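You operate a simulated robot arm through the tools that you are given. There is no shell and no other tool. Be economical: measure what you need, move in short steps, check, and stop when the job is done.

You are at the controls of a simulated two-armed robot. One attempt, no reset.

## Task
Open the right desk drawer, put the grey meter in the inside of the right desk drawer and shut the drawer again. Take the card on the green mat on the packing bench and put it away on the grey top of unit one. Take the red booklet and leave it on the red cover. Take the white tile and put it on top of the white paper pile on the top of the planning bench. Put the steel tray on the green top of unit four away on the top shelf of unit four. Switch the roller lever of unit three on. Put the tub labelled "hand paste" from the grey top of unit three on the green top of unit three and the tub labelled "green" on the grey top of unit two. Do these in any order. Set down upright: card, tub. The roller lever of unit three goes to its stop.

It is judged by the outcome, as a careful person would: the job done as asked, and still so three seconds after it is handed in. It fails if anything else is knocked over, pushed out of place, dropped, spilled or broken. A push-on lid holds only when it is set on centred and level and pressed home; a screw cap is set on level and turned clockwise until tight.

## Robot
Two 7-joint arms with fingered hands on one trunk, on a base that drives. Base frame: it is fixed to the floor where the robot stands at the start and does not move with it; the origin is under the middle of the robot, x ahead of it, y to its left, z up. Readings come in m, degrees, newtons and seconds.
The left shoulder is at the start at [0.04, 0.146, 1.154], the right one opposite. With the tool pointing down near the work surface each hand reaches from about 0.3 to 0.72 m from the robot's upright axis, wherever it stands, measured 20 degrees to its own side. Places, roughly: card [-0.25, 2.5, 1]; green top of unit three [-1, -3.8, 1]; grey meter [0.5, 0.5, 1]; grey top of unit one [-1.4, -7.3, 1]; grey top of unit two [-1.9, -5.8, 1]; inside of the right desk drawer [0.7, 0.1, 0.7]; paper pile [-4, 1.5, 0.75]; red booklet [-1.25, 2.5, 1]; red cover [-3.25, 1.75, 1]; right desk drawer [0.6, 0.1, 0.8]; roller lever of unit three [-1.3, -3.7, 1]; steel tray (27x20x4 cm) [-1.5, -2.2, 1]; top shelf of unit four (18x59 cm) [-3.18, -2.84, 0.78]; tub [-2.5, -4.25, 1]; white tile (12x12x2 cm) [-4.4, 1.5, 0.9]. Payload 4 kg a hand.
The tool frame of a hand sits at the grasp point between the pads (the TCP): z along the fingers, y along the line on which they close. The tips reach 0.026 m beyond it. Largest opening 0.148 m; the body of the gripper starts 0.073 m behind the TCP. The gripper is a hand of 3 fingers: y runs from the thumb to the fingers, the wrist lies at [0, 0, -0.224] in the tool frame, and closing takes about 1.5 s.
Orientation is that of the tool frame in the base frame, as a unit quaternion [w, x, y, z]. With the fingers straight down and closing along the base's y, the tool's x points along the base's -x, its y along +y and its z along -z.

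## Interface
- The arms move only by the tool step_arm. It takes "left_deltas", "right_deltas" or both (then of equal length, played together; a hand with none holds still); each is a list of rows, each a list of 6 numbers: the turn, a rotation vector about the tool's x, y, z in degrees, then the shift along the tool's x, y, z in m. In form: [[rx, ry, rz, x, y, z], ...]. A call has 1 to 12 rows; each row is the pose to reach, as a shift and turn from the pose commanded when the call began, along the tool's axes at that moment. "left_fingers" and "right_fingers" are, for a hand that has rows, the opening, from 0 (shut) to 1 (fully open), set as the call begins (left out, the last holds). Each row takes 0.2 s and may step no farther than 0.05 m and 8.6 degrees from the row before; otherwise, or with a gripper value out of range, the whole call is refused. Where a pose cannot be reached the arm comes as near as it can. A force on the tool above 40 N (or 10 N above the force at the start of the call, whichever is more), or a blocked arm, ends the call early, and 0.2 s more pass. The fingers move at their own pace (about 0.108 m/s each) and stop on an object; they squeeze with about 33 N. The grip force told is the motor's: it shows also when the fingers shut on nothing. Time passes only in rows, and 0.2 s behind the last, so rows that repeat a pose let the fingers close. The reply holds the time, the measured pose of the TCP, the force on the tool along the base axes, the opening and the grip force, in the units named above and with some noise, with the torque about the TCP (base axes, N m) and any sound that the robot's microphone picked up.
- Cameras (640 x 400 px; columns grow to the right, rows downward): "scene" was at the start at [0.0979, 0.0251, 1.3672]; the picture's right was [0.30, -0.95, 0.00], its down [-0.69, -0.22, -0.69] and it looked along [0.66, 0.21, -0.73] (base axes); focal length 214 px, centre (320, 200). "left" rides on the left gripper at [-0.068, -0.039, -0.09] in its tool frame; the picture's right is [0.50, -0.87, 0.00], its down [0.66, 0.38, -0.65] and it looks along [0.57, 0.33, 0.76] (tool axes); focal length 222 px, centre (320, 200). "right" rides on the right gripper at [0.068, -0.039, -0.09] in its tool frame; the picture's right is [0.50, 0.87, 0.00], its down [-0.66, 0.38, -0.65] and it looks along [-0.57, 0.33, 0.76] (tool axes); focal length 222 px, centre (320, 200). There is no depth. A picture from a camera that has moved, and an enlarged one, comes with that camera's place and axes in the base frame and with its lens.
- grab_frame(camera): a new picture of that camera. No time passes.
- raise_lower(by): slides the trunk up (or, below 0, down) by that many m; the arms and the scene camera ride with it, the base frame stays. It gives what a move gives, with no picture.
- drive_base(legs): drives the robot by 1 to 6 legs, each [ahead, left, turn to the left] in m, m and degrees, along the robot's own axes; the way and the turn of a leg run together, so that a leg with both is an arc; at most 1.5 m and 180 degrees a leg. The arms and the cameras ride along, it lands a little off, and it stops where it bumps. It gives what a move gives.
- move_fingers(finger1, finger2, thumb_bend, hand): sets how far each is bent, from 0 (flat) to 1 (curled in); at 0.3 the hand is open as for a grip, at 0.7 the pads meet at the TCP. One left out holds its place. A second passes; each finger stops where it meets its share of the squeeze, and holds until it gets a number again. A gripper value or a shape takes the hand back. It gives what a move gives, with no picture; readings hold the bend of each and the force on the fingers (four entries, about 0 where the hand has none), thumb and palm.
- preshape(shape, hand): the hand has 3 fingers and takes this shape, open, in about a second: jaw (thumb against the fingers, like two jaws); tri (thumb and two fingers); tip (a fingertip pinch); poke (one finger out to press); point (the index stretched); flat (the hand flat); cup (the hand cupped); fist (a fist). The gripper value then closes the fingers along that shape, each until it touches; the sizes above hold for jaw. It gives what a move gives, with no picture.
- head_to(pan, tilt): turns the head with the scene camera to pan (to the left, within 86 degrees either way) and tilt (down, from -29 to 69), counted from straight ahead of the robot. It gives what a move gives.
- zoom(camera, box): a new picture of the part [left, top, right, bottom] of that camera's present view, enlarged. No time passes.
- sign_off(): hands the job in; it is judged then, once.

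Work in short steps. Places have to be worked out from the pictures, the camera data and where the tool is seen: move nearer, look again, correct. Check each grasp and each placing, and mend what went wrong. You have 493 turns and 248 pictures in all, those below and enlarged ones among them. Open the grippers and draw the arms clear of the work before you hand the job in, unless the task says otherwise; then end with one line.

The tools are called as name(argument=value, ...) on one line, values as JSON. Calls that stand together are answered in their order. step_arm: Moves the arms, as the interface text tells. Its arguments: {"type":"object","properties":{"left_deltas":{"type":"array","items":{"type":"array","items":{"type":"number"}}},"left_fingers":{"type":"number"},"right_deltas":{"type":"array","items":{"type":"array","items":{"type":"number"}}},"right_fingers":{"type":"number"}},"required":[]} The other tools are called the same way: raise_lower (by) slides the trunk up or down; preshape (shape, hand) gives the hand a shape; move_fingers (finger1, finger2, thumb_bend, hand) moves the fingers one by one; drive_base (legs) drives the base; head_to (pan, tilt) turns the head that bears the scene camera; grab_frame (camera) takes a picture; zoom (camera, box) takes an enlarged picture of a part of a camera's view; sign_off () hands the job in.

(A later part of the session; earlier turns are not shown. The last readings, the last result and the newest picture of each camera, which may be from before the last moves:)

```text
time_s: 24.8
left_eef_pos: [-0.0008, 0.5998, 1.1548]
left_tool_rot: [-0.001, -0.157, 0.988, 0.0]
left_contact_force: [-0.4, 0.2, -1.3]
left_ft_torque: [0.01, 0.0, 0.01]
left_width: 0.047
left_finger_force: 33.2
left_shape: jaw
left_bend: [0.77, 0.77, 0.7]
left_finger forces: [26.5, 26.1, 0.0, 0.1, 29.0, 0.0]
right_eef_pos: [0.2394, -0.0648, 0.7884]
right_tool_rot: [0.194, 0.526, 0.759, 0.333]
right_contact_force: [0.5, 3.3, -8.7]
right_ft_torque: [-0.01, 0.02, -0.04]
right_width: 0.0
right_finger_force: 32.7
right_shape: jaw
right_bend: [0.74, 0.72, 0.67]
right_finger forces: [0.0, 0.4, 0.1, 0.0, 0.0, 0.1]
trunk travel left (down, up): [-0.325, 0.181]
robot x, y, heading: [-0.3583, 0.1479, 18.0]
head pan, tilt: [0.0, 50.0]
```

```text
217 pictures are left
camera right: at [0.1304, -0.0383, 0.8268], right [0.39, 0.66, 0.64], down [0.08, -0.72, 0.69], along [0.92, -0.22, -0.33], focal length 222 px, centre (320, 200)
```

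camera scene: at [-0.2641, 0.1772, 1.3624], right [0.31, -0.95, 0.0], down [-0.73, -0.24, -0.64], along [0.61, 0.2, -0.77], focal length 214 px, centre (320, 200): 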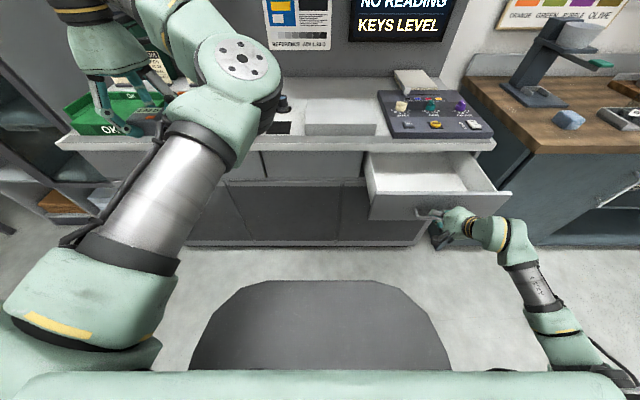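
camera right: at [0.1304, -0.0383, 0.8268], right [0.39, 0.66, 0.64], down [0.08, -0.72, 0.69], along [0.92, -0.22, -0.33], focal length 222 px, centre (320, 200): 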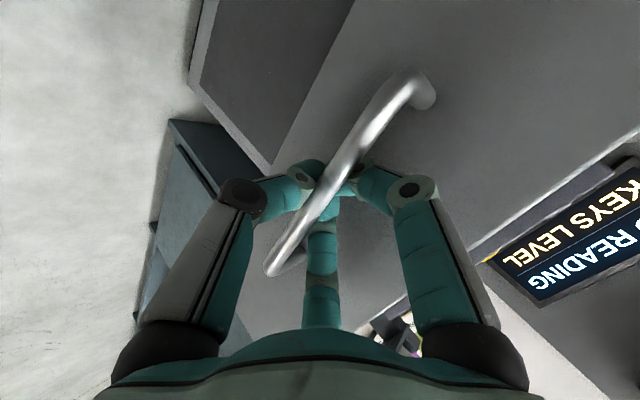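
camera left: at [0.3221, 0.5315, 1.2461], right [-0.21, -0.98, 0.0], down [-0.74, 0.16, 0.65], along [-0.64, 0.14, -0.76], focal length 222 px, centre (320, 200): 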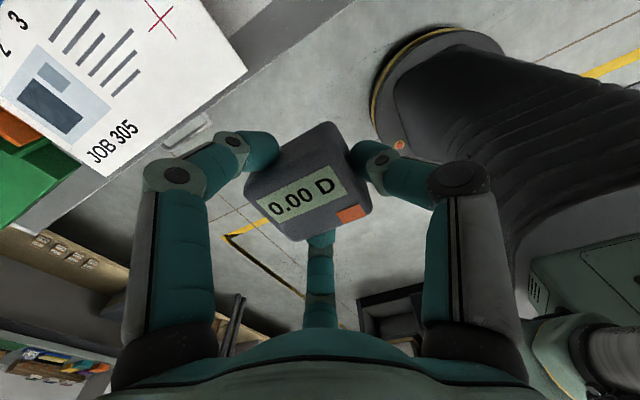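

Opened about 21 cm. I release the bar, back off along the tool axis, then raise the hand.

step_arm(right_deltas=[[0, 0, 0, 0, 0, 0], [0, 0, 0, 0, 0, 0], [0, 0, 0, 0, 0, 0], [0, 0, 0, 0, 0, 0], [0, 0, 0, 0, -0.008, -0.03], [0, 0, 0, 0, -0.016, -0.06], [0, 0, 0, 0, -0.016, -0.09], [0, 0, 0, 0, -0.016, -0.12]], right_fingers=0.45)

grab_frame(camera="right")

```text
time_s: 26.6
left_eef_pos: [-0.0026, 0.5992, 1.1557]
left_tool_rot: [0.0, -0.157, 0.988, 0.001]
left_contact_force: [0.8, 0.2, -0.7]
left_ft_torque: [0.03, -0.04, 0.01]
left_width: 0.0469
left_finger_force: 32.7
left_shape: jaw
left_bend: [0.77, 0.77, 0.7]
left_finger forces: [26.5, 26.0, 0.1, 0.0, 29.0, 0.0]
right_eef_pos: [0.1482, -0.1041, 0.8616]
right_tool_rot: [0.194, 0.526, 0.758, 0.334]
right_contact_force: [0.4, -0.6, -0.3]
right_ft_torque: [0.01, 0.02, -0.01]
right_width: 0.0662
right_finger_force: 0.1
right_shape: jaw
right_bend: [0.39, 0.39, 0.7]
right_finger forces: [0.1, 0.0, 0.0, 0.0, 0.0, 0.0]
trunk travel left (down, up): [-0.325, 0.181]
robot x, y, heading: [-0.359, 0.1459, 18.2]
head pan, tilt: [0.0, 50.0]
```

```text
216 pictures are left
camera right: at [0.0392, -0.0785, 0.9013], right [0.39, 0.66, 0.64], down [0.08, -0.72, 0.69], along [0.92, -0.22, -0.33], focal length 222 px, centre (320, 200)
```

right: 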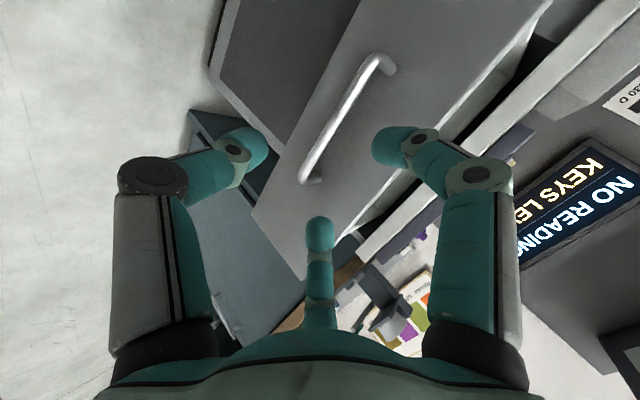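

Hand clear. I retract and raise it so it clears the neighbouring bench, then drive right so the left hand can reach the drawer.

step_arm(right_deltas=[[0, 0, 0, 0, 0.012, -0.035], [0, 0, 0, 0, 0.024, -0.07], [0, 0, 0, 0, 0.036, -0.105], [0, 0, 0, 0, 0.048, -0.14], [0, 0, 0, 0, 0.06, -0.175], [0, 0, 0, 0, 0.07, -0.21]])

drive_base(legs=[[0, -0.38, 0]])

grab_frame(camera="scene")

```text
time_s: 28.0
left_eef_pos: [-0.0032, 0.6002, 1.1556]
left_tool_rot: [0.0, -0.157, 0.988, 0.0]
left_contact_force: [-0.8, 0.3, -1.2]
left_ft_torque: [-0.01, 0.02, 0.03]
left_width: 0.0469
left_finger_force: 32.8
left_shape: jaw
left_bend: [0.77, 0.77, 0.7]
left_finger forces: [26.5, 26.1, 0.0, 0.1, 29.0, 0.0]
right_eef_pos: [0.0749, -0.1652, 1.0655]
right_tool_rot: [0.194, 0.525, 0.759, 0.332]
right_contact_force: [0.0, -1.0, -1.1]
right_ft_torque: [0.0, 0.01, 0.0]
right_width: 0.0664
right_finger_force: 0.1
right_shape: jaw
right_bend: [0.39, 0.39, 0.7]
right_finger forces: [0.0, 0.0, 0.1, 0.1, 0.0, 0.0]
right hand out of reach, approached as far as the arm can: row 3, 4, 5, 6
trunk travel left (down, up): [-0.325, 0.181]
robot x, y, heading: [-0.3631, 0.1407, 18.5]
head pan, tilt: [0.0, 50.0]
```

```text
time_s: 30.4
left_eef_pos: [0.1165, 0.237, 1.1562]
left_tool_rot: [0.001, -0.156, 0.988, 0.0]
left_contact_force: [0.5, -0.8, -1.3]
left_ft_torque: [-0.03, 0.0, 0.02]
left_width: 0.0468
left_finger_force: 32.8
left_shape: jaw
left_bend: [0.77, 0.77, 0.7]
left_finger forces: [26.6, 26.0, 0.1, 0.1, 29.0, 0.1]
right_eef_pos: [0.1929, -0.5269, 1.0655]
right_tool_rot: [0.194, 0.526, 0.759, 0.332]
right_contact_force: [-0.3, -0.7, 0.4]
right_ft_torque: [-0.01, -0.03, -0.01]
right_width: 0.0664
right_finger_force: 0.0
right_shape: jaw
right_bend: [0.39, 0.39, 0.7]
right_finger forces: [0.0, 0.0, 0.0, 0.0, 0.0, 0.0]
trunk travel left (down, up): [-0.325, 0.181]
robot x, y, heading: [-0.2382, -0.2133, 18.2]
head pan, tilt: [0.0, 50.0]
```

```text
215 pictures are left
camera scene: at [-0.1469, -0.1846, 1.3626], right [0.31, -0.95, 0.0], down [-0.73, -0.24, -0.64], along [0.61, 0.2, -0.77], focal length 214 px, centre (320, 200)
```

scene: 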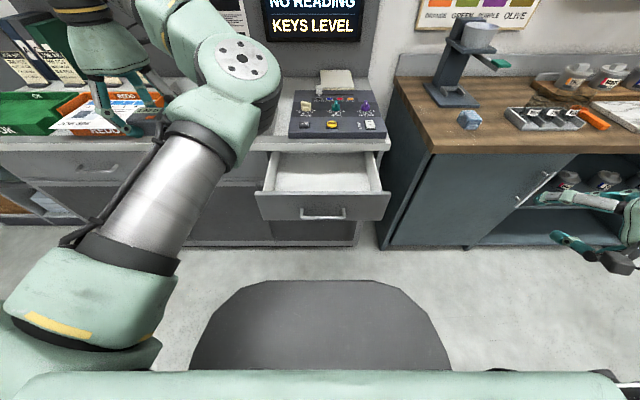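

The drawer is now ahead. I bring the left hand with the meter over the exposed interior, target about (0.36, −0.025).

step_arm(left_deltas=[[0, 0, 0, -0.015, -0.04, 0], [0, 0, 0, -0.03, -0.08, 0], [0, 0, 0, -0.045, -0.12, 0], [0, 0, 0, -0.06, -0.16, 0], [0, 0, 0, -0.08, -0.2, 0], [0, 0, 0, -0.1, -0.24, 0], [0, 0, 0, -0.12, -0.28, 0], [0, 0, 0, -0.14, -0.31, 0], [0, 0, 0, -0.154, -0.325, 0.0], [0, 0, 0, -0.154, -0.325, 0.05], [0, 0, 0, -0.154, -0.325, 0.1]])

grab_frame(camera="left")

grab_frame(camera="scene")

```text
time_s: 32.8
left_eef_pos: [0.2988, 0.1357, 1.1053]
left_tool_rot: [0.0, -0.156, 0.988, 0.0]
left_contact_force: [-0.3, -0.5, -1.3]
left_ft_torque: [0.0, 0.0, 0.02]
left_width: 0.0465
left_finger_force: 33.7
left_shape: jaw
left_bend: [0.77, 0.77, 0.7]
left_finger forces: [26.6, 25.8, 0.1, 0.0, 28.9, 0.0]
left hand out of reach, approached as far as the arm can: row 1, 2, 3, 4, 5, 6, 7, 8, 9, 10, 11
right_eef_pos: [0.1925, -0.5262, 1.0653]
right_tool_rot: [0.194, 0.527, 0.757, 0.334]
right_contact_force: [0.2, -0.8, -0.5]
right_ft_torque: [0.0, 0.0, -0.01]
right_width: 0.0664
right_finger_force: 0.0
right_shape: jaw
right_bend: [0.39, 0.39, 0.7]
right_finger forces: [0.0, 0.0, 0.0, 0.0, 0.0, 0.0]
trunk travel left (down, up): [-0.325, 0.181]
robot x, y, heading: [-0.24, -0.2169, 17.9]
head pan, tilt: [0.0, 50.0]
```

```text
214 pictures are left
camera left: at [0.3761, 0.1196, 1.1942], right [-0.21, -0.98, 0.0], down [-0.74, 0.16, 0.65], along [-0.64, 0.14, -0.76], focal length 222 px, centre (320, 200)
```

left: 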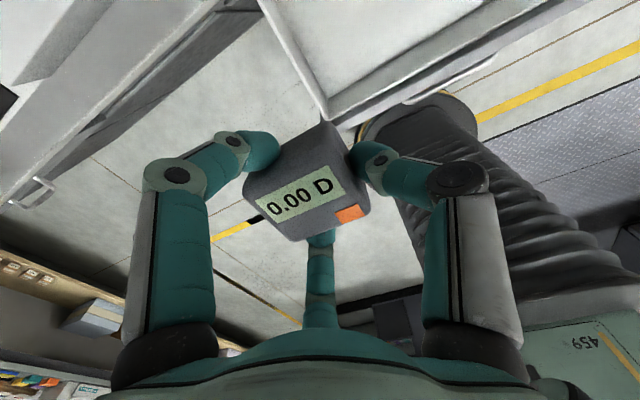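

```text
213 pictures are left
camera scene: at [-0.1473, -0.1856, 1.3627], right [0.31, -0.95, 0.0], down [-0.73, -0.24, -0.64], along [0.61, 0.2, -0.77], focal length 214 px, centre (320, 200)
```

scene: 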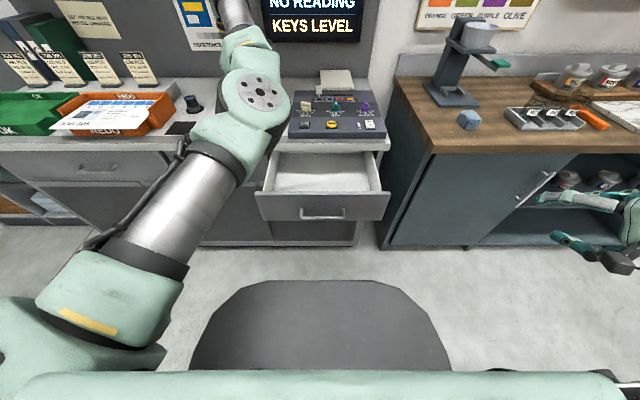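

I drive the base right 0.17 m to bring the hand over the drawer.

drive_base(legs=[[0.01, -0.172, 0]])

grab_frame(camera="left")

grab_frame(camera="scene")

```text
time_s: 34.3
left_eef_pos: [0.3607, -0.0185, 1.1042]
left_tool_rot: [-0.001, -0.158, 0.987, 0.0]
left_contact_force: [-0.6, -0.2, -1.9]
left_ft_torque: [-0.02, 0.02, 0.01]
left_width: 0.0462
left_finger_force: 33.4
left_shape: jaw
left_bend: [0.77, 0.77, 0.7]
left_finger forces: [26.6, 25.8, 0.0, 0.0, 28.7, 0.1]
right_eef_pos: [0.2565, -0.6837, 1.0649]
right_tool_rot: [0.193, 0.525, 0.759, 0.333]
right_contact_force: [0.7, -0.5, -1.4]
right_ft_torque: [-0.02, 0.01, -0.01]
right_width: 0.0664
right_finger_force: 0.0
right_shape: jaw
right_bend: [0.39, 0.39, 0.7]
right_finger forces: [0.1, 0.1, 0.0, 0.0, 0.0, 0.0]
trunk travel left (down, up): [-0.325, 0.181]
robot x, y, heading: [-0.1796, -0.3752, 18.1]
head pan, tilt: [0.0, 50.0]
```

```text
212 pictures are left
camera left: at [0.4378, -0.0353, 1.1936], right [-0.2, -0.98, 0.0], down [-0.74, 0.15, 0.65], along [-0.64, 0.13, -0.76], focal length 222 px, centre (320, 200)
```

left: 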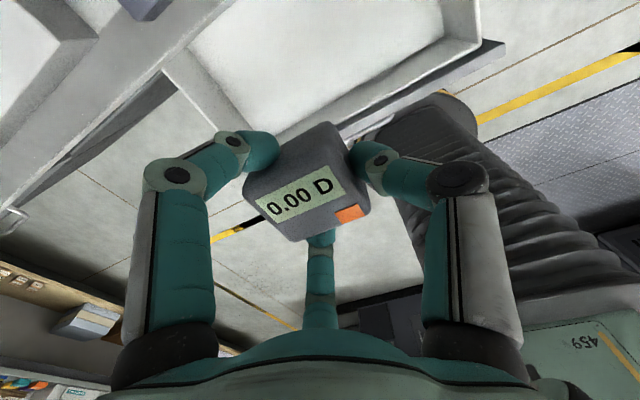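

```text
211 pictures are left
camera scene: at [-0.0846, -0.3421, 1.3625], right [0.31, -0.95, 0.0], down [-0.73, -0.24, -0.64], along [0.61, 0.2, -0.77], focal length 214 px, centre (320, 200)
```

scene: 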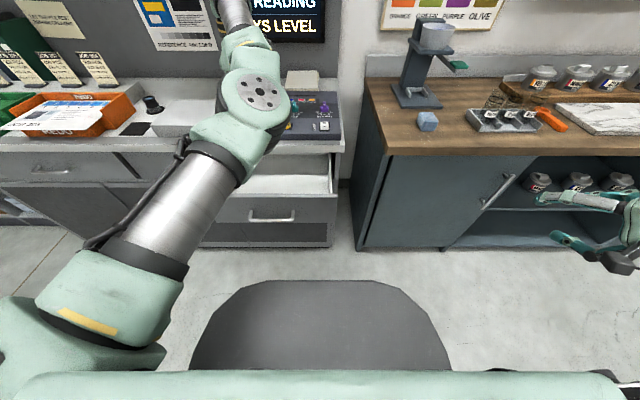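

The hand is over the open interior (the point below projects inside the drawer floor). Descend toward it.

step_arm(left_deltas=[[0, 0, 0, 0, 0, 0.045], [0, 0, 0, 0, 0, 0.09], [0, 0, 0, 0, 0, 0.135], [0, 0, 0, 0, 0, 0.18], [0, 0, 0, 0, 0, 0.22], [0, 0, 0, 0, 0, 0.26]])

grab_frame(camera="left")

grab_frame(camera="scene")

```text
time_s: 35.7
left_eef_pos: [0.3191, -0.0192, 0.868]
left_tool_rot: [0.0, -0.158, 0.987, 0.0]
left_contact_force: [-0.3, -0.8, -0.2]
left_ft_torque: [-0.02, -0.02, 0.0]
left_width: 0.0466
left_finger_force: 32.4
left_shape: jaw
left_bend: [0.77, 0.78, 0.7]
left_finger forces: [28.1, 27.7, 0.0, 0.1, 29.9, 0.1]
left hand out of reach, approached as far as the arm can: row 1, 2, 3, 4, 5, 6
right_eef_pos: [0.2556, -0.6853, 1.0647]
right_tool_rot: [0.193, 0.525, 0.759, 0.333]
right_contact_force: [-0.5, -1.3, -0.6]
right_ft_torque: [-0.01, -0.01, 0.0]
right_width: 0.0661
right_finger_force: 0.1
right_shape: jaw
right_bend: [0.39, 0.39, 0.7]
right_finger forces: [0.0, 0.1, 0.1, 0.1, 0.1, 0.0]
trunk travel left (down, up): [-0.325, 0.181]
robot x, y, heading: [-0.176, -0.3761, 18.2]
head pan, tilt: [0.0, 50.0]
```

```text
210 pictures are left
camera left: at [0.3969, -0.0348, 0.9577], right [-0.2, -0.98, 0.0], down [-0.74, 0.15, 0.65], along [-0.64, 0.13, -0.76], focal length 222 px, centre (320, 200)
```

left: 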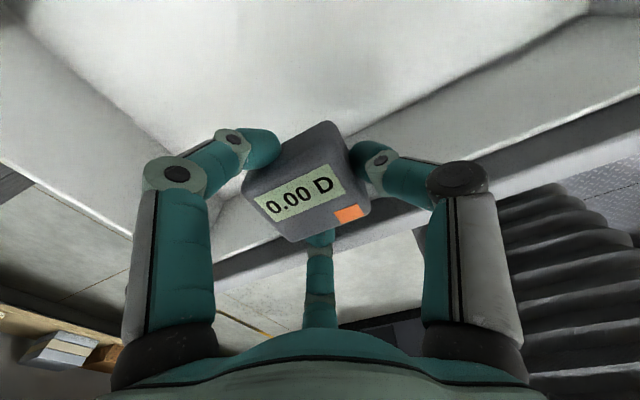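

```text
209 pictures are left
camera scene: at [-0.0845, -0.3433, 1.3626], right [0.31, -0.95, 0.0], down [-0.73, -0.24, -0.64], along [0.61, 0.2, -0.77], focal length 214 px, centre (320, 200)
```

scene: 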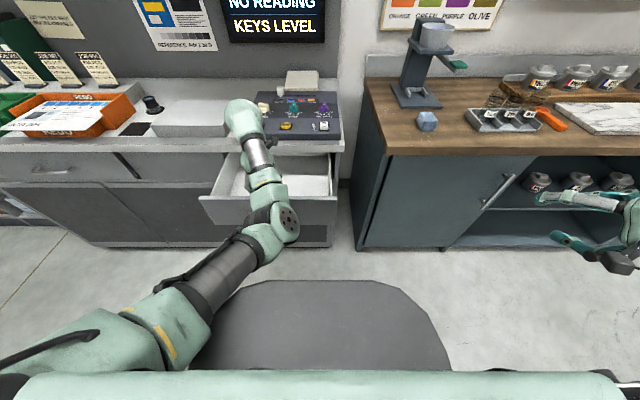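

The arm settled about 4 cm short, so I drive forward 4.5 cm to re-centre over the interior (the base has ample clearance).

drive_base(legs=[[0.045, -0.015, 0]])

step_arm(left_deltas=[[0, 0, 0, 0, 0, 0.02], [0, 0, 0, 0, 0, 0.04]])

grab_frame(camera="left")

```text
time_s: 36.6
left_eef_pos: [0.3648, -0.0189, 0.8697]
left_tool_rot: [0.0, -0.158, 0.987, 0.0]
left_contact_force: [0.0, 0.1, -1.3]
left_ft_torque: [-0.01, -0.01, 0.01]
left_width: 0.046
left_finger_force: 32.7
left_shape: jaw
left_bend: [0.77, 0.78, 0.7]
left_finger forces: [28.1, 27.5, 0.0, 0.1, 30.0, 0.0]
right_eef_pos: [0.3011, -0.6855, 1.066]
right_tool_rot: [0.194, 0.525, 0.758, 0.334]
right_contact_force: [-0.6, 0.2, -0.8]
right_ft_torque: [0.05, -0.01, -0.01]
right_width: 0.0663
right_finger_force: 0.1
right_shape: jaw
right_bend: [0.39, 0.39, 0.7]
right_finger forces: [0.0, 0.0, 0.0, 0.0, 0.0, 0.0]
trunk travel left (down, up): [-0.325, 0.181]
robot x, y, heading: [-0.1324, -0.376, 18.2]
head pan, tilt: [0.0, 50.0]
```

```text
time_s: 37.2
left_eef_pos: [0.35, -0.0179, 0.8405]
left_tool_rot: [0.0, -0.158, 0.988, 0.0]
left_contact_force: [0.3, 0.8, -1.7]
left_ft_torque: [0.0, 0.0, -0.01]
left_width: 0.0462
left_finger_force: 33.3
left_shape: jaw
left_bend: [0.77, 0.78, 0.7]
left_finger forces: [28.1, 27.4, 0.0, 0.0, 29.9, 0.1]
left hand out of reach, approached as far as the arm can: row 1, 2
right_eef_pos: [0.3033, -0.6841, 1.065]
right_tool_rot: [0.193, 0.525, 0.759, 0.333]
right_contact_force: [0.9, -0.1, 0.4]
right_ft_torque: [0.03, 0.01, -0.02]
right_width: 0.0667
right_finger_force: 0.0
right_shape: jaw
right_bend: [0.39, 0.39, 0.7]
right_finger forces: [0.1, 0.0, 0.1, 0.0, 0.0, 0.0]
trunk travel left (down, up): [-0.325, 0.181]
robot x, y, heading: [-0.1288, -0.3745, 18.4]
head pan, tilt: [0.0, 50.0]
```

```text
208 pictures are left
camera left: at [0.4274, -0.0343, 0.9295], right [-0.21, -0.98, 0.0], down [-0.74, 0.16, 0.65], along [-0.64, 0.13, -0.76], focal length 222 px, centre (320, 200)
```

left: 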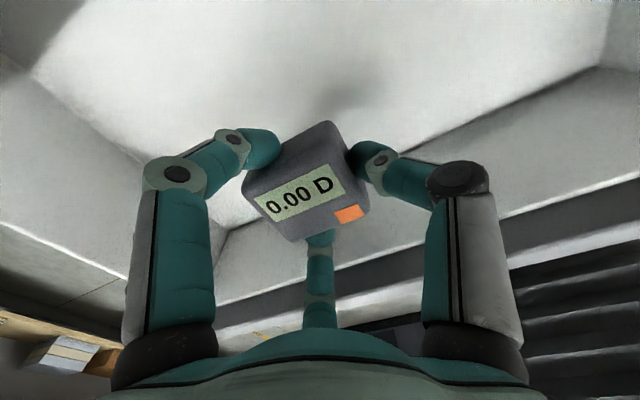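

The arm drifts back as it goes lower, so I lower the trunk instead, in small steps.

raise_lower(by=-0.03)

grab_frame(camera="left")

```text
time_s: 37.9
left_eef_pos: [0.3487, -0.0179, 0.8102]
left_tool_rot: [0.0, -0.158, 0.988, 0.0]
left_contact_force: [0.7, 0.8, -1.5]
left_ft_torque: [0.03, -0.01, 0.02]
left_width: 0.0462
left_finger_force: 33.1
left_shape: jaw
left_bend: [0.77, 0.78, 0.7]
left_finger forces: [28.0, 27.6, 0.0, 0.1, 29.8, 0.1]
right_eef_pos: [0.3037, -0.6848, 1.0351]
right_tool_rot: [0.193, 0.525, 0.759, 0.333]
right_contact_force: [0.4, 0.0, 0.1]
right_ft_torque: [0.02, 0.04, 0.01]
right_width: 0.0664
right_finger_force: 0.1
right_shape: jaw
right_bend: [0.39, 0.39, 0.7]
right_finger forces: [0.0, 0.0, 0.0, 0.1, 0.1, 0.1]
trunk travel left (down, up): [-0.295, 0.211]
robot x, y, heading: [-0.1287, -0.3761, 18.3]
head pan, tilt: [0.0, 50.0]
```

```text
207 pictures are left
camera left: at [0.427, -0.0344, 0.9002], right [-0.21, -0.98, 0.0], down [-0.74, 0.16, 0.65], along [-0.64, 0.13, -0.76], focal length 222 px, centre (320, 200)
```

left: 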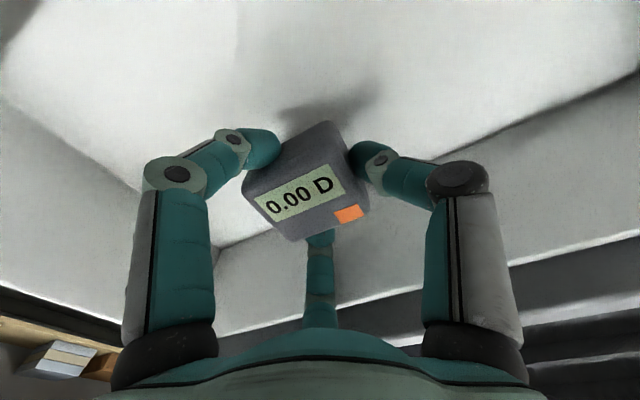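

Shadow is converging. Lower further in small steps.

raise_lower(by=-0.02)

raise_lower(by=-0.01)

grab_frame(camera="left")

```text
time_s: 38.6
left_eef_pos: [0.3512, -0.0183, 0.7905]
left_tool_rot: [0.0, -0.156, 0.988, 0.0]
left_contact_force: [-0.5, 0.3, -1.4]
left_ft_torque: [0.0, -0.02, -0.02]
left_width: 0.0464
left_finger_force: 32.6
left_shape: jaw
left_bend: [0.77, 0.78, 0.7]
left_finger forces: [28.0, 27.5, 0.0, 0.1, 29.8, 0.1]
right_eef_pos: [0.3023, -0.6849, 1.0144]
right_tool_rot: [0.193, 0.525, 0.759, 0.333]
right_contact_force: [0.8, 0.4, -0.8]
right_ft_torque: [-0.02, 0.02, 0.03]
right_width: 0.0664
right_finger_force: 0.1
right_shape: jaw
right_bend: [0.39, 0.39, 0.7]
right_finger forces: [0.1, 0.1, 0.0, 0.0, 0.0, 0.0]
trunk travel left (down, up): [-0.275, 0.231]
robot x, y, heading: [-0.1372, -0.3736, 18.4]
head pan, tilt: [0.0, 50.0]
```

```text
time_s: 39.2
left_eef_pos: [0.35, -0.0188, 0.7806]
left_tool_rot: [0.0, -0.157, 0.988, 0.0]
left_contact_force: [0.6, 1.2, -0.6]
left_ft_torque: [0.04, 0.01, -0.02]
left_width: 0.0462
left_finger_force: 32.7
left_shape: jaw
left_bend: [0.77, 0.78, 0.7]
left_finger forces: [28.0, 27.5, 0.1, 0.0, 29.9, 0.1]
right_eef_pos: [0.3029, -0.6854, 1.0062]
right_tool_rot: [0.193, 0.524, 0.76, 0.333]
right_contact_force: [-0.5, -0.6, 0.5]
right_ft_torque: [0.02, -0.01, 0.02]
right_width: 0.0666
right_finger_force: 0.1
right_shape: jaw
right_bend: [0.39, 0.39, 0.7]
right_finger forces: [0.1, 0.0, 0.0, 0.0, 0.1, 0.0]
trunk travel left (down, up): [-0.265, 0.241]
robot x, y, heading: [-0.1296, -0.3725, 18.1]
head pan, tilt: [0.0, 50.0]
```

```text
206 pictures are left
camera left: at [0.4271, -0.0345, 0.8704], right [-0.21, -0.98, 0.0], down [-0.74, 0.16, 0.65], along [-0.64, 0.13, -0.76], focal length 222 px, centre (320, 200)
```

left: 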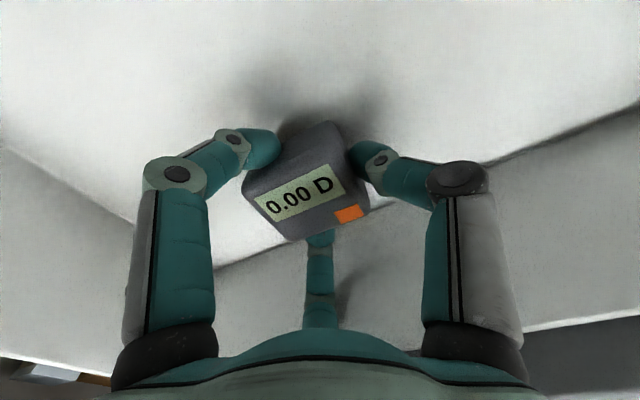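

Close to the floor now. A bit lower still.

raise_lower(by=-0.01)

raise_lower(by=-0.006)

grab_frame(camera="left")

```text
time_s: 39.8
left_eef_pos: [0.3497, -0.0179, 0.7708]
left_tool_rot: [0.0, -0.158, 0.987, -0.001]
left_contact_force: [0.3, 0.3, -1.0]
left_ft_torque: [-0.01, 0.0, -0.02]
left_width: 0.0462
left_finger_force: 32.3
left_shape: jaw
left_bend: [0.77, 0.78, 0.7]
left_finger forces: [27.9, 27.5, 0.0, 0.0, 29.7, 0.0]
right_eef_pos: [0.303, -0.6852, 0.9956]
right_tool_rot: [0.193, 0.525, 0.759, 0.333]
right_contact_force: [0.2, -0.8, 0.6]
right_ft_torque: [-0.02, 0.0, 0.0]
right_width: 0.0663
right_finger_force: 0.1
right_shape: jaw
right_bend: [0.39, 0.39, 0.7]
right_finger forces: [0.1, 0.0, 0.0, 0.0, 0.1, 0.0]
trunk travel left (down, up): [-0.255, 0.251]
robot x, y, heading: [-0.1296, -0.3738, 18.2]
head pan, tilt: [0.0, 50.0]
```

```text
time_s: 40.3
left_eef_pos: [0.3493, -0.0182, 0.7669]
left_tool_rot: [0.001, -0.157, 0.988, 0.0]
left_contact_force: [-0.5, -0.2, 6.3]
left_ft_torque: [0.03, -0.1, 0.02]
left_width: 0.0466
left_finger_force: 33.1
left_shape: jaw
left_bend: [0.77, 0.78, 0.7]
left_finger forces: [28.4, 27.8, 0.0, 0.0, 30.5, 0.0]
right_eef_pos: [0.3024, -0.6862, 0.9894]
right_tool_rot: [0.194, 0.525, 0.758, 0.334]
right_contact_force: [0.1, -0.4, -0.3]
right_ft_torque: [0.0, 0.0, 0.04]
right_width: 0.0662
right_finger_force: 0.0
right_shape: jaw
right_bend: [0.39, 0.39, 0.7]
right_finger forces: [0.0, 0.0, 0.1, 0.1, 0.1, 0.1]
trunk travel left (down, up): [-0.249, 0.257]
robot x, y, heading: [-0.1328, -0.3751, 18.1]
head pan, tilt: [0.0, 50.0]
```

```text
205 pictures are left
camera left: at [0.4272, -0.0346, 0.8559], right [-0.21, -0.98, 0.0], down [-0.74, 0.15, 0.65], along [-0.64, 0.13, -0.76], focal length 222 px, centre (320, 200)
```

left: 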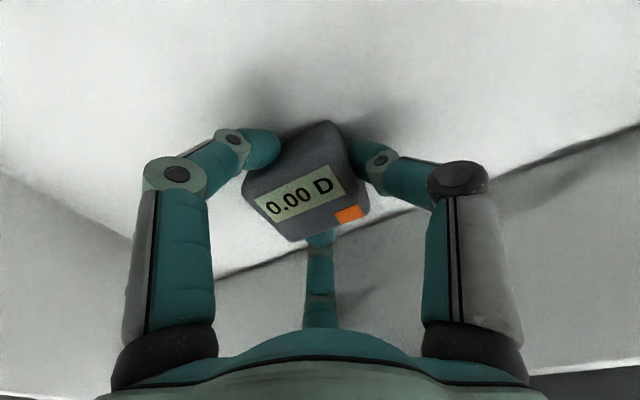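

Contact (+6 N). Release and raise the trunk.

step_arm(left_deltas=[[0, 0, 0, 0, 0, 0], [0, 0, 0, 0, 0, 0], [0, 0, 0, 0, 0, 0], [0, 0, 0, 0, 0, 0]], left_fingers=0.6)

raise_lower(by=0.2)

grab_frame(camera="left")

```text
time_s: 41.3
left_eef_pos: [0.3507, -0.0187, 0.7648]
left_tool_rot: [0.0, -0.157, 0.988, 0.0]
left_contact_force: [0.4, -0.1, -0.6]
left_ft_torque: [-0.03, -0.01, -0.02]
left_width: 0.088
left_finger_force: 0.1
left_shape: jaw
left_bend: [0.32, 0.32, 0.7]
left_finger forces: [0.1, 0.0, 0.0, 0.0, 0.1, 0.0]
right_eef_pos: [0.3044, -0.6855, 0.9894]
right_tool_rot: [0.193, 0.525, 0.759, 0.333]
right_contact_force: [-0.1, -0.1, 0.9]
right_ft_torque: [0.01, 0.0, -0.02]
right_width: 0.0661
right_finger_force: 0.0
right_shape: jaw
right_bend: [0.39, 0.39, 0.7]
right_finger forces: [0.1, 0.1, 0.1, 0.1, 0.1, 0.1]
trunk travel left (down, up): [-0.249, 0.257]
robot x, y, heading: [-0.1322, -0.3744, 18.2]
head pan, tilt: [0.0, 50.0]
```

```text
time_s: 43.5
left_eef_pos: [0.3494, -0.0181, 0.9643]
left_tool_rot: [0.0, -0.157, 0.988, 0.0]
left_contact_force: [-0.1, 0.3, -0.9]
left_ft_torque: [0.03, -0.02, -0.01]
left_width: 0.0885
left_finger_force: 0.1
left_shape: jaw
left_bend: [0.32, 0.32, 0.7]
left_finger forces: [0.0, 0.1, 0.1, 0.0, 0.0, 0.0]
right_eef_pos: [0.3033, -0.6853, 1.1896]
right_tool_rot: [0.193, 0.525, 0.759, 0.333]
right_contact_force: [-0.4, 0.9, 0.0]
right_ft_torque: [-0.01, 0.0, -0.03]
right_width: 0.0665
right_finger_force: 0.1
right_shape: jaw
right_bend: [0.39, 0.39, 0.7]
right_finger forces: [0.0, 0.0, 0.0, 0.0, 0.0, 0.1]
trunk travel left (down, up): [-0.449, 0.057]
robot x, y, heading: [-0.1313, -0.3734, 18.5]
head pan, tilt: [0.0, 50.0]
```

```text
204 pictures are left
camera left: at [0.4272, -0.0345, 1.0549], right [-0.21, -0.98, 0.0], down [-0.74, 0.16, 0.65], along [-0.64, 0.13, -0.76], focal length 222 px, centre (320, 200)
```

left: 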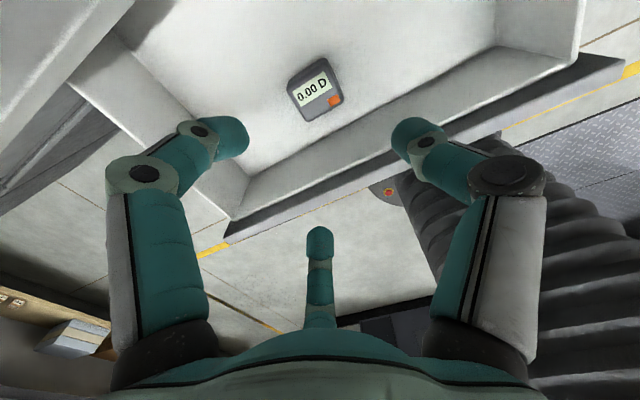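

The meter lies in the drawer. I move the left hand back in front of the drawer, close it to a fist-like pinch, and tilt the fingers forward to push the front shut.

step_arm(left_deltas=[[0, 0, 0, 0.03, 0, -0.02], [0, 0, 0, 0.07, 0, -0.03], [0, 0, 0, 0.11, 0, -0.03], [0, 0, 0, 0.15, 0, -0.03], [0, 0, 0, 0.19, 0, -0.03], [0, -8, 0, 0.2, 0, -0.03], [0, -16, 0, 0.2, 0, -0.03], [0, -24, 0, 0.2, 0, -0.03], [0, -32, 0, 0.2, 0, -0.03], [0, -35, 0, 0.2, 0, -0.03]], left_fingers=0)

grab_frame(camera="scene")

```text
time_s: 45.7
left_eef_pos: [0.1059, 0.0711, 0.9701]
left_tool_rot: [0.297, -0.148, 0.942, 0.043]
left_contact_force: [-0.8, -0.5, -0.1]
left_ft_torque: [0.01, -0.06, 0.01]
left_width: 0.0002
left_finger_force: 32.9
left_shape: jaw
left_bend: [0.7, 0.7, 0.7]
left_finger forces: [0.1, 0.1, 0.0, 0.1, 0.0, 0.1]
left hand out of reach, approached as far as the arm can: row 1, 2, 3, 4, 5, 6, 7, 8, 9, 10
right_eef_pos: [0.3026, -0.6851, 1.189]
right_tool_rot: [0.194, 0.525, 0.758, 0.334]
right_contact_force: [0.8, 0.4, -0.2]
right_ft_torque: [0.03, -0.05, 0.0]
right_width: 0.0662
right_finger_force: 0.0
right_shape: jaw
right_bend: [0.39, 0.39, 0.7]
right_finger forces: [0.0, 0.1, 0.0, 0.0, 0.0, 0.0]
trunk travel left (down, up): [-0.449, 0.057]
robot x, y, heading: [-0.133, -0.3741, 18.3]
head pan, tilt: [0.0, 50.0]
```

```text
203 pictures are left
camera scene: at [-0.0385, -0.3444, 1.4877], right [0.31, -0.95, 0.0], down [-0.73, -0.24, -0.64], along [0.61, 0.2, -0.77], focal length 214 px, centre (320, 200)
```

scene: 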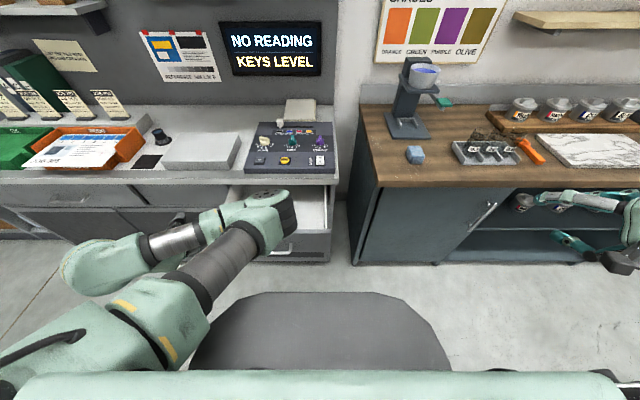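

The hand is 8.5 cm short of the handle and 17 cm left of it. I shift the base right 7 cm to push on the panel near the centre, and lower the trunk.

drive_base(legs=[[0, -0.08, 0]])

raise_lower(by=-0.17)

grab_frame(camera="scene")

grab_frame(camera="left")

```text
time_s: 46.7
left_eef_pos: [0.1295, -0.0027, 0.9691]
left_tool_rot: [0.296, -0.15, 0.942, 0.042]
left_contact_force: [0.0, 0.0, -0.7]
left_ft_torque: [0.02, 0.0, -0.02]
left_width: 0.0001
left_finger_force: 32.9
left_shape: jaw
left_bend: [0.7, 0.7, 0.7]
left_finger forces: [0.1, 0.1, 0.0, 0.1, 0.1, 0.1]
right_eef_pos: [0.3268, -0.7559, 1.1919]
right_tool_rot: [0.194, 0.524, 0.76, 0.333]
right_contact_force: [0.1, 0.2, -1.1]
right_ft_torque: [-0.01, -0.05, -0.02]
right_width: 0.0662
right_finger_force: 0.1
right_shape: jaw
right_bend: [0.39, 0.39, 0.7]
right_finger forces: [0.1, 0.0, 0.0, 0.1, 0.0, 0.0]
trunk travel left (down, up): [-0.449, 0.057]
robot x, y, heading: [-0.1101, -0.4449, 18.4]
head pan, tilt: [0.0, 50.0]
```

```text
time_s: 48.7
left_eef_pos: [0.1303, -0.0048, 0.8]
left_tool_rot: [0.296, -0.15, 0.942, 0.044]
left_contact_force: [0.6, 0.1, 0.3]
left_ft_torque: [0.01, 0.04, 0.0]
left_width: 0.0001
left_finger_force: 32.7
left_shape: jaw
left_bend: [0.7, 0.7, 0.7]
left_finger forces: [0.1, 0.1, 0.0, 0.1, 0.0, 0.1]
right_eef_pos: [0.3283, -0.7592, 1.0206]
right_tool_rot: [0.193, 0.524, 0.76, 0.334]
right_contact_force: [-0.4, -0.1, 0.9]
right_ft_torque: [-0.01, 0.0, -0.01]
right_width: 0.0664
right_finger_force: 0.0
right_shape: jaw
right_bend: [0.39, 0.39, 0.7]
right_finger forces: [0.1, 0.0, 0.0, 0.1, 0.0, 0.0]
trunk travel left (down, up): [-0.279, 0.227]
robot x, y, heading: [-0.1095, -0.454, 18.5]
head pan, tilt: [0.0, 50.0]
```

```text
202 pictures are left
camera scene: at [-0.0132, -0.4189, 1.3171], right [0.31, -0.95, 0.0], down [-0.73, -0.24, -0.64], along [0.61, 0.2, -0.77], focal length 214 px, centre (320, 200)
```

scene: 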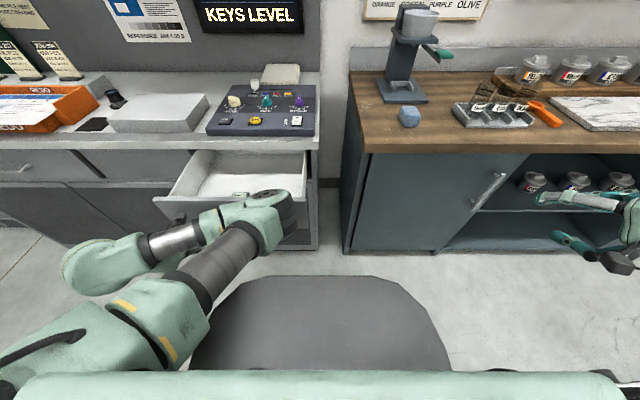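

```text
201 pictures are left
camera left: at [0.1468, -0.0394, 0.912], right [-0.12, -0.95, -0.28], down [-0.98, 0.08, 0.16], along [-0.13, 0.3, -0.95], focal length 222 px, centre (320, 200)
```

left: 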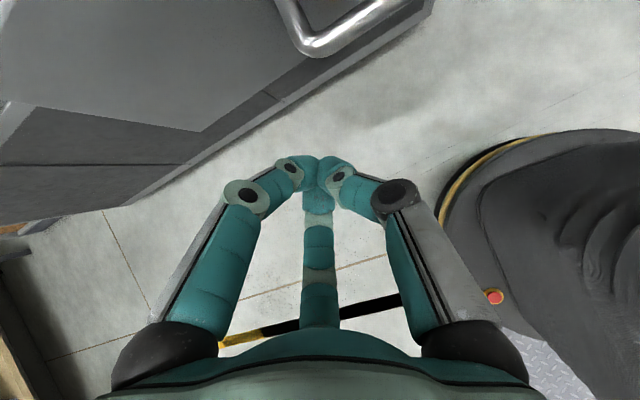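

The fingertips face the left end of the handle. I drive forward to push the drawer.

drive_base(legs=[[0.18, 0, 0]])

grab_frame(camera="left")

grab_frame(camera="scene")

```text
time_s: 50.1
left_eef_pos: [0.2945, 0.0509, 0.7992]
left_tool_rot: [0.296, -0.149, 0.942, 0.044]
left_contact_force: [0.3, -0.5, 0.4]
left_ft_torque: [0.01, -0.02, -0.01]
left_width: 0.0
left_finger_force: 32.9
left_shape: jaw
left_bend: [0.7, 0.7, 0.7]
left_finger forces: [0.0, 0.0, 0.1, 0.0, 0.1, 0.1]
right_eef_pos: [0.4938, -0.7053, 1.02]
right_tool_rot: [0.192, 0.523, 0.76, 0.333]
right_contact_force: [0.2, 0.8, -0.6]
right_ft_torque: [0.03, 0.04, 0.01]
right_width: 0.0662
right_finger_force: 0.0
right_shape: jaw
right_bend: [0.39, 0.39, 0.7]
right_finger forces: [0.1, 0.0, 0.0, 0.0, 0.0, 0.0]
trunk travel left (down, up): [-0.279, 0.227]
robot x, y, heading: [0.0571, -0.3952, 18.3]
head pan, tilt: [0.0, 50.0]
```

```text
200 pictures are left
camera left: at [0.3118, 0.016, 0.9119], right [-0.12, -0.95, -0.28], down [-0.98, 0.08, 0.16], along [-0.13, 0.3, -0.95], focal length 222 px, centre (320, 200)
```

left: 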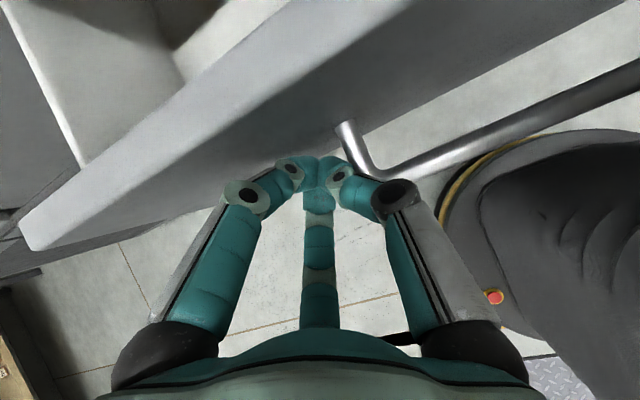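

```text
199 pictures are left
camera scene: at [0.1526, -0.3637, 1.317], right [0.32, -0.95, 0.0], down [-0.73, -0.24, -0.64], along [0.61, 0.2, -0.77], focal length 214 px, centre (320, 200)
```

scene: 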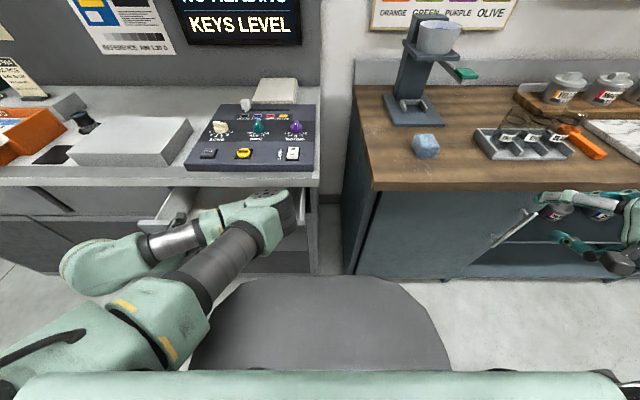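

The panel is being pushed (about 7 cm so far). Continue 12 cm.

drive_base(legs=[[0.11, 0, 0]])

grab_frame(camera="left")

grab_frame(camera="scene")

```text
time_s: 51.3
left_eef_pos: [0.3986, 0.0871, 0.8]
left_tool_rot: [0.296, -0.151, 0.942, 0.045]
left_contact_force: [0.1, -0.9, 0.1]
left_ft_torque: [-0.04, -0.01, 0.04]
left_width: 0.0
left_finger_force: 32.8
left_shape: jaw
left_bend: [0.7, 0.7, 0.7]
left_finger forces: [0.0, 0.0, 0.1, 0.0, 0.0, 0.0]
right_eef_pos: [0.5987, -0.669, 1.0198]
right_tool_rot: [0.193, 0.522, 0.761, 0.333]
right_contact_force: [0.0, -0.3, -0.1]
right_ft_torque: [-0.05, -0.04, 0.0]
right_width: 0.0664
right_finger_force: 0.1
right_shape: jaw
right_bend: [0.39, 0.39, 0.7]
right_finger forces: [0.0, 0.0, 0.0, 0.0, 0.1, 0.0]
trunk travel left (down, up): [-0.279, 0.227]
robot x, y, heading: [0.1654, -0.3608, 18.6]
head pan, tilt: [0.0, 50.0]
```

```text
198 pictures are left
camera left: at [0.4149, 0.0514, 0.912], right [-0.12, -0.95, -0.28], down [-0.98, 0.08, 0.16], along [-0.13, 0.3, -0.95], focal length 222 px, centre (320, 200)
```

left: 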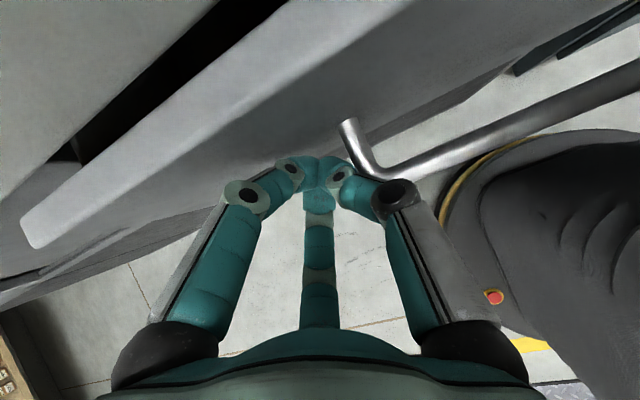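

```text
197 pictures are left
camera scene: at [0.2564, -0.3286, 1.317], right [0.32, -0.95, 0.0], down [-0.73, -0.24, -0.64], along [0.61, 0.2, -0.77], focal length 214 px, centre (320, 200)
```

scene: 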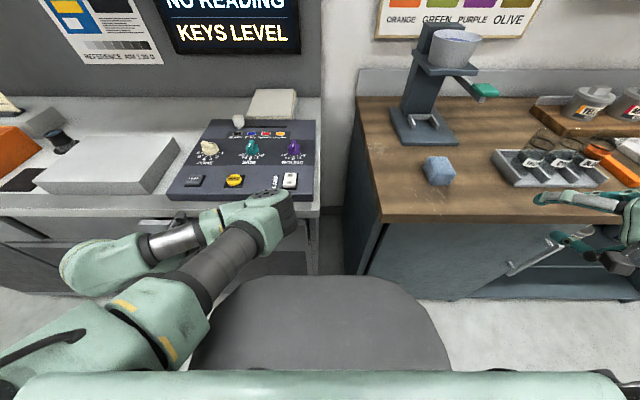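

A small gap of about 3–4 cm is left. Push on.

drive_base(legs=[[0.035, 0, 0]])

grab_frame(camera="left")

```text
time_s: 52.2
left_eef_pos: [0.4315, 0.0982, 0.7991]
left_tool_rot: [0.296, -0.151, 0.942, 0.044]
left_contact_force: [-1.4, -0.8, 0.8]
left_ft_torque: [-0.02, -0.02, -0.01]
left_width: 0.0
left_finger_force: 33.2
left_shape: jaw
left_bend: [0.7, 0.7, 0.7]
left_finger forces: [1.8, 0.1, 0.0, 0.1, 0.0, 0.0]
right_eef_pos: [0.6315, -0.657, 1.0194]
right_tool_rot: [0.193, 0.523, 0.76, 0.333]
right_contact_force: [-0.4, -0.1, -0.2]
right_ft_torque: [0.02, 0.02, -0.01]
right_width: 0.0664
right_finger_force: 0.1
right_shape: jaw
right_bend: [0.39, 0.39, 0.7]
right_finger forces: [0.0, 0.1, 0.0, 0.0, 0.0, 0.0]
trunk travel left (down, up): [-0.279, 0.227]
robot x, y, heading: [0.1943, -0.35, 18.3]
head pan, tilt: [0.0, 50.0]
```

```text
196 pictures are left
camera left: at [0.4486, 0.0626, 0.912], right [-0.12, -0.95, -0.28], down [-0.98, 0.08, 0.16], along [-0.13, 0.3, -0.95], focal length 222 px, centre (320, 200)
```

left: 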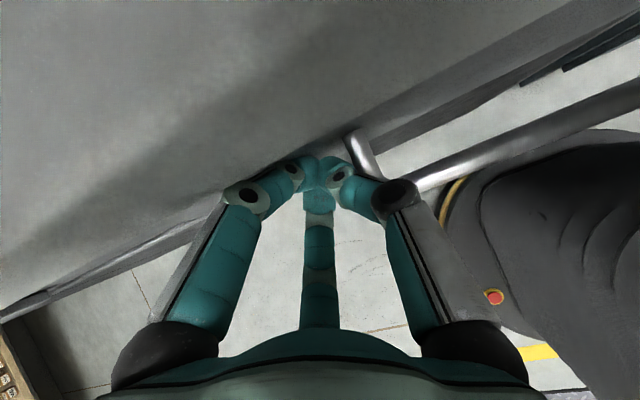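

It looks shut. I push a little with the arm to confirm it is at its stop.

step_arm(left_deltas=[[0, 0, 0, -0.0082, 0, 0.006], [0, 0, 0, -0.0164, 0, 0.0115]])

grab_frame(camera="left")

```text
time_s: 52.8
left_eef_pos: [0.4396, 0.103, 0.7946]
left_tool_rot: [0.283, -0.156, 0.946, 0.042]
left_contact_force: [-16.7, 0.1, 6.7]
left_ft_torque: [-0.11, -0.02, -0.2]
left_width: 0.0002
left_finger_force: 32.5
left_shape: jaw
left_bend: [0.7, 0.71, 0.75]
left_finger forces: [0.0, 34.1, 0.0, 0.0, 0.0, 0.1]
right_eef_pos: [0.6318, -0.655, 1.0188]
right_tool_rot: [0.193, 0.521, 0.762, 0.334]
right_contact_force: [0.5, -0.1, 0.2]
right_ft_torque: [0.0, 0.02, -0.04]
right_width: 0.0665
right_finger_force: 0.0
right_shape: jaw
right_bend: [0.39, 0.39, 0.7]
right_finger forces: [0.0, 0.0, 0.1, 0.0, 0.0, 0.1]
trunk travel left (down, up): [-0.279, 0.227]
robot x, y, heading: [0.1908, -0.354, 19.0]
head pan, tilt: [0.0, 50.0]
stopped in row 2 (left hand): the force on the tool passed its limit at 46 N (the readings are from after the stop); the commanded pose is now the measured one
```

```text
195 pictures are left
camera left: at [0.4598, 0.0688, 0.9066], right [-0.12, -0.96, -0.27], down [-0.98, 0.07, 0.19], along [-0.16, 0.28, -0.95], focal length 222 px, centre (320, 200)
```

left: 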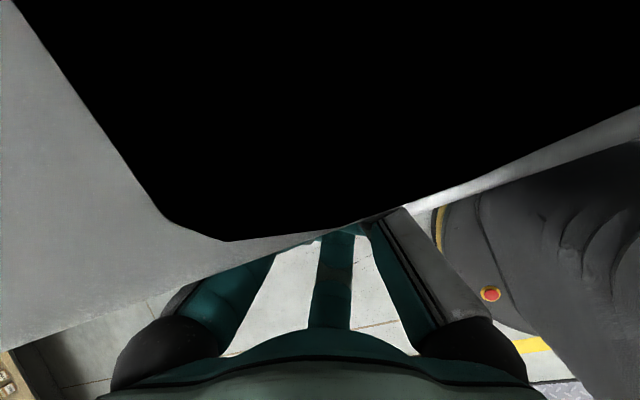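

Hard stop at 46 N. I drive straight back and check the drawer.

drive_base(legs=[[-0.35, 0, 0]])

grab_frame(camera="scene")

grab_frame(camera="left")

```text
time_s: 55.1
left_eef_pos: [0.1153, -0.0079, 0.7958]
left_tool_rot: [0.285, -0.155, 0.945, 0.042]
left_contact_force: [0.2, 0.4, 0.2]
left_ft_torque: [-0.01, 0.02, 0.03]
left_width: 0.0
left_finger_force: 32.9
left_shape: jaw
left_bend: [0.7, 0.7, 0.75]
left_finger forces: [0.0, 0.0, 0.1, 0.0, 0.0, 0.0]
right_eef_pos: [0.3077, -0.7649, 1.0201]
right_tool_rot: [0.192, 0.52, 0.762, 0.335]
right_contact_force: [-0.2, -0.1, -0.7]
right_ft_torque: [0.05, 0.02, 0.0]
right_width: 0.0661
right_finger_force: 0.1
right_shape: jaw
right_bend: [0.39, 0.39, 0.7]
right_finger forces: [0.0, 0.0, 0.0, 0.0, 0.0, 0.0]
trunk travel left (down, up): [-0.279, 0.227]
robot x, y, heading: [-0.1275, -0.4604, 18.7]
head pan, tilt: [0.0, 50.0]
```

```text
194 pictures are left
camera scene: at [-0.0368, -0.4279, 1.3171], right [0.32, -0.95, 0.0], down [-0.72, -0.25, -0.64], along [0.61, 0.21, -0.77], focal length 214 px, centre (320, 200)
```

scene: 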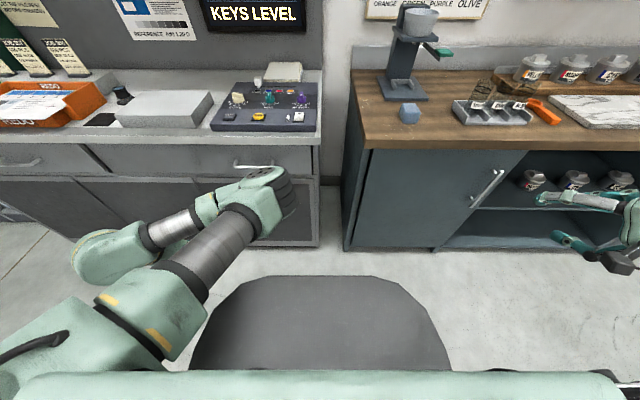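

```text
193 pictures are left
camera left: at [0.1348, -0.0423, 0.9082], right [-0.12, -0.96, -0.27], down [-0.98, 0.07, 0.18], along [-0.15, 0.29, -0.95], focal length 222 px, centre (320, 200)
```

left: 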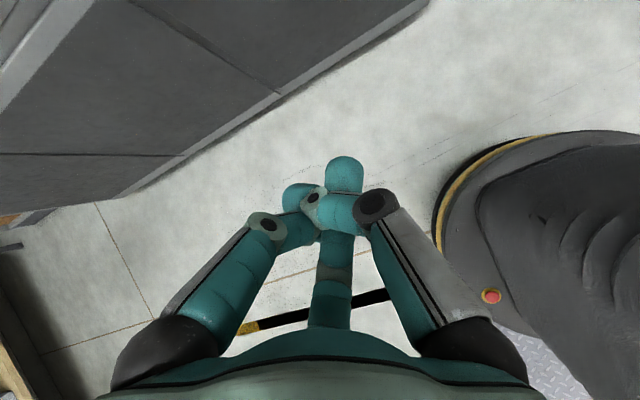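

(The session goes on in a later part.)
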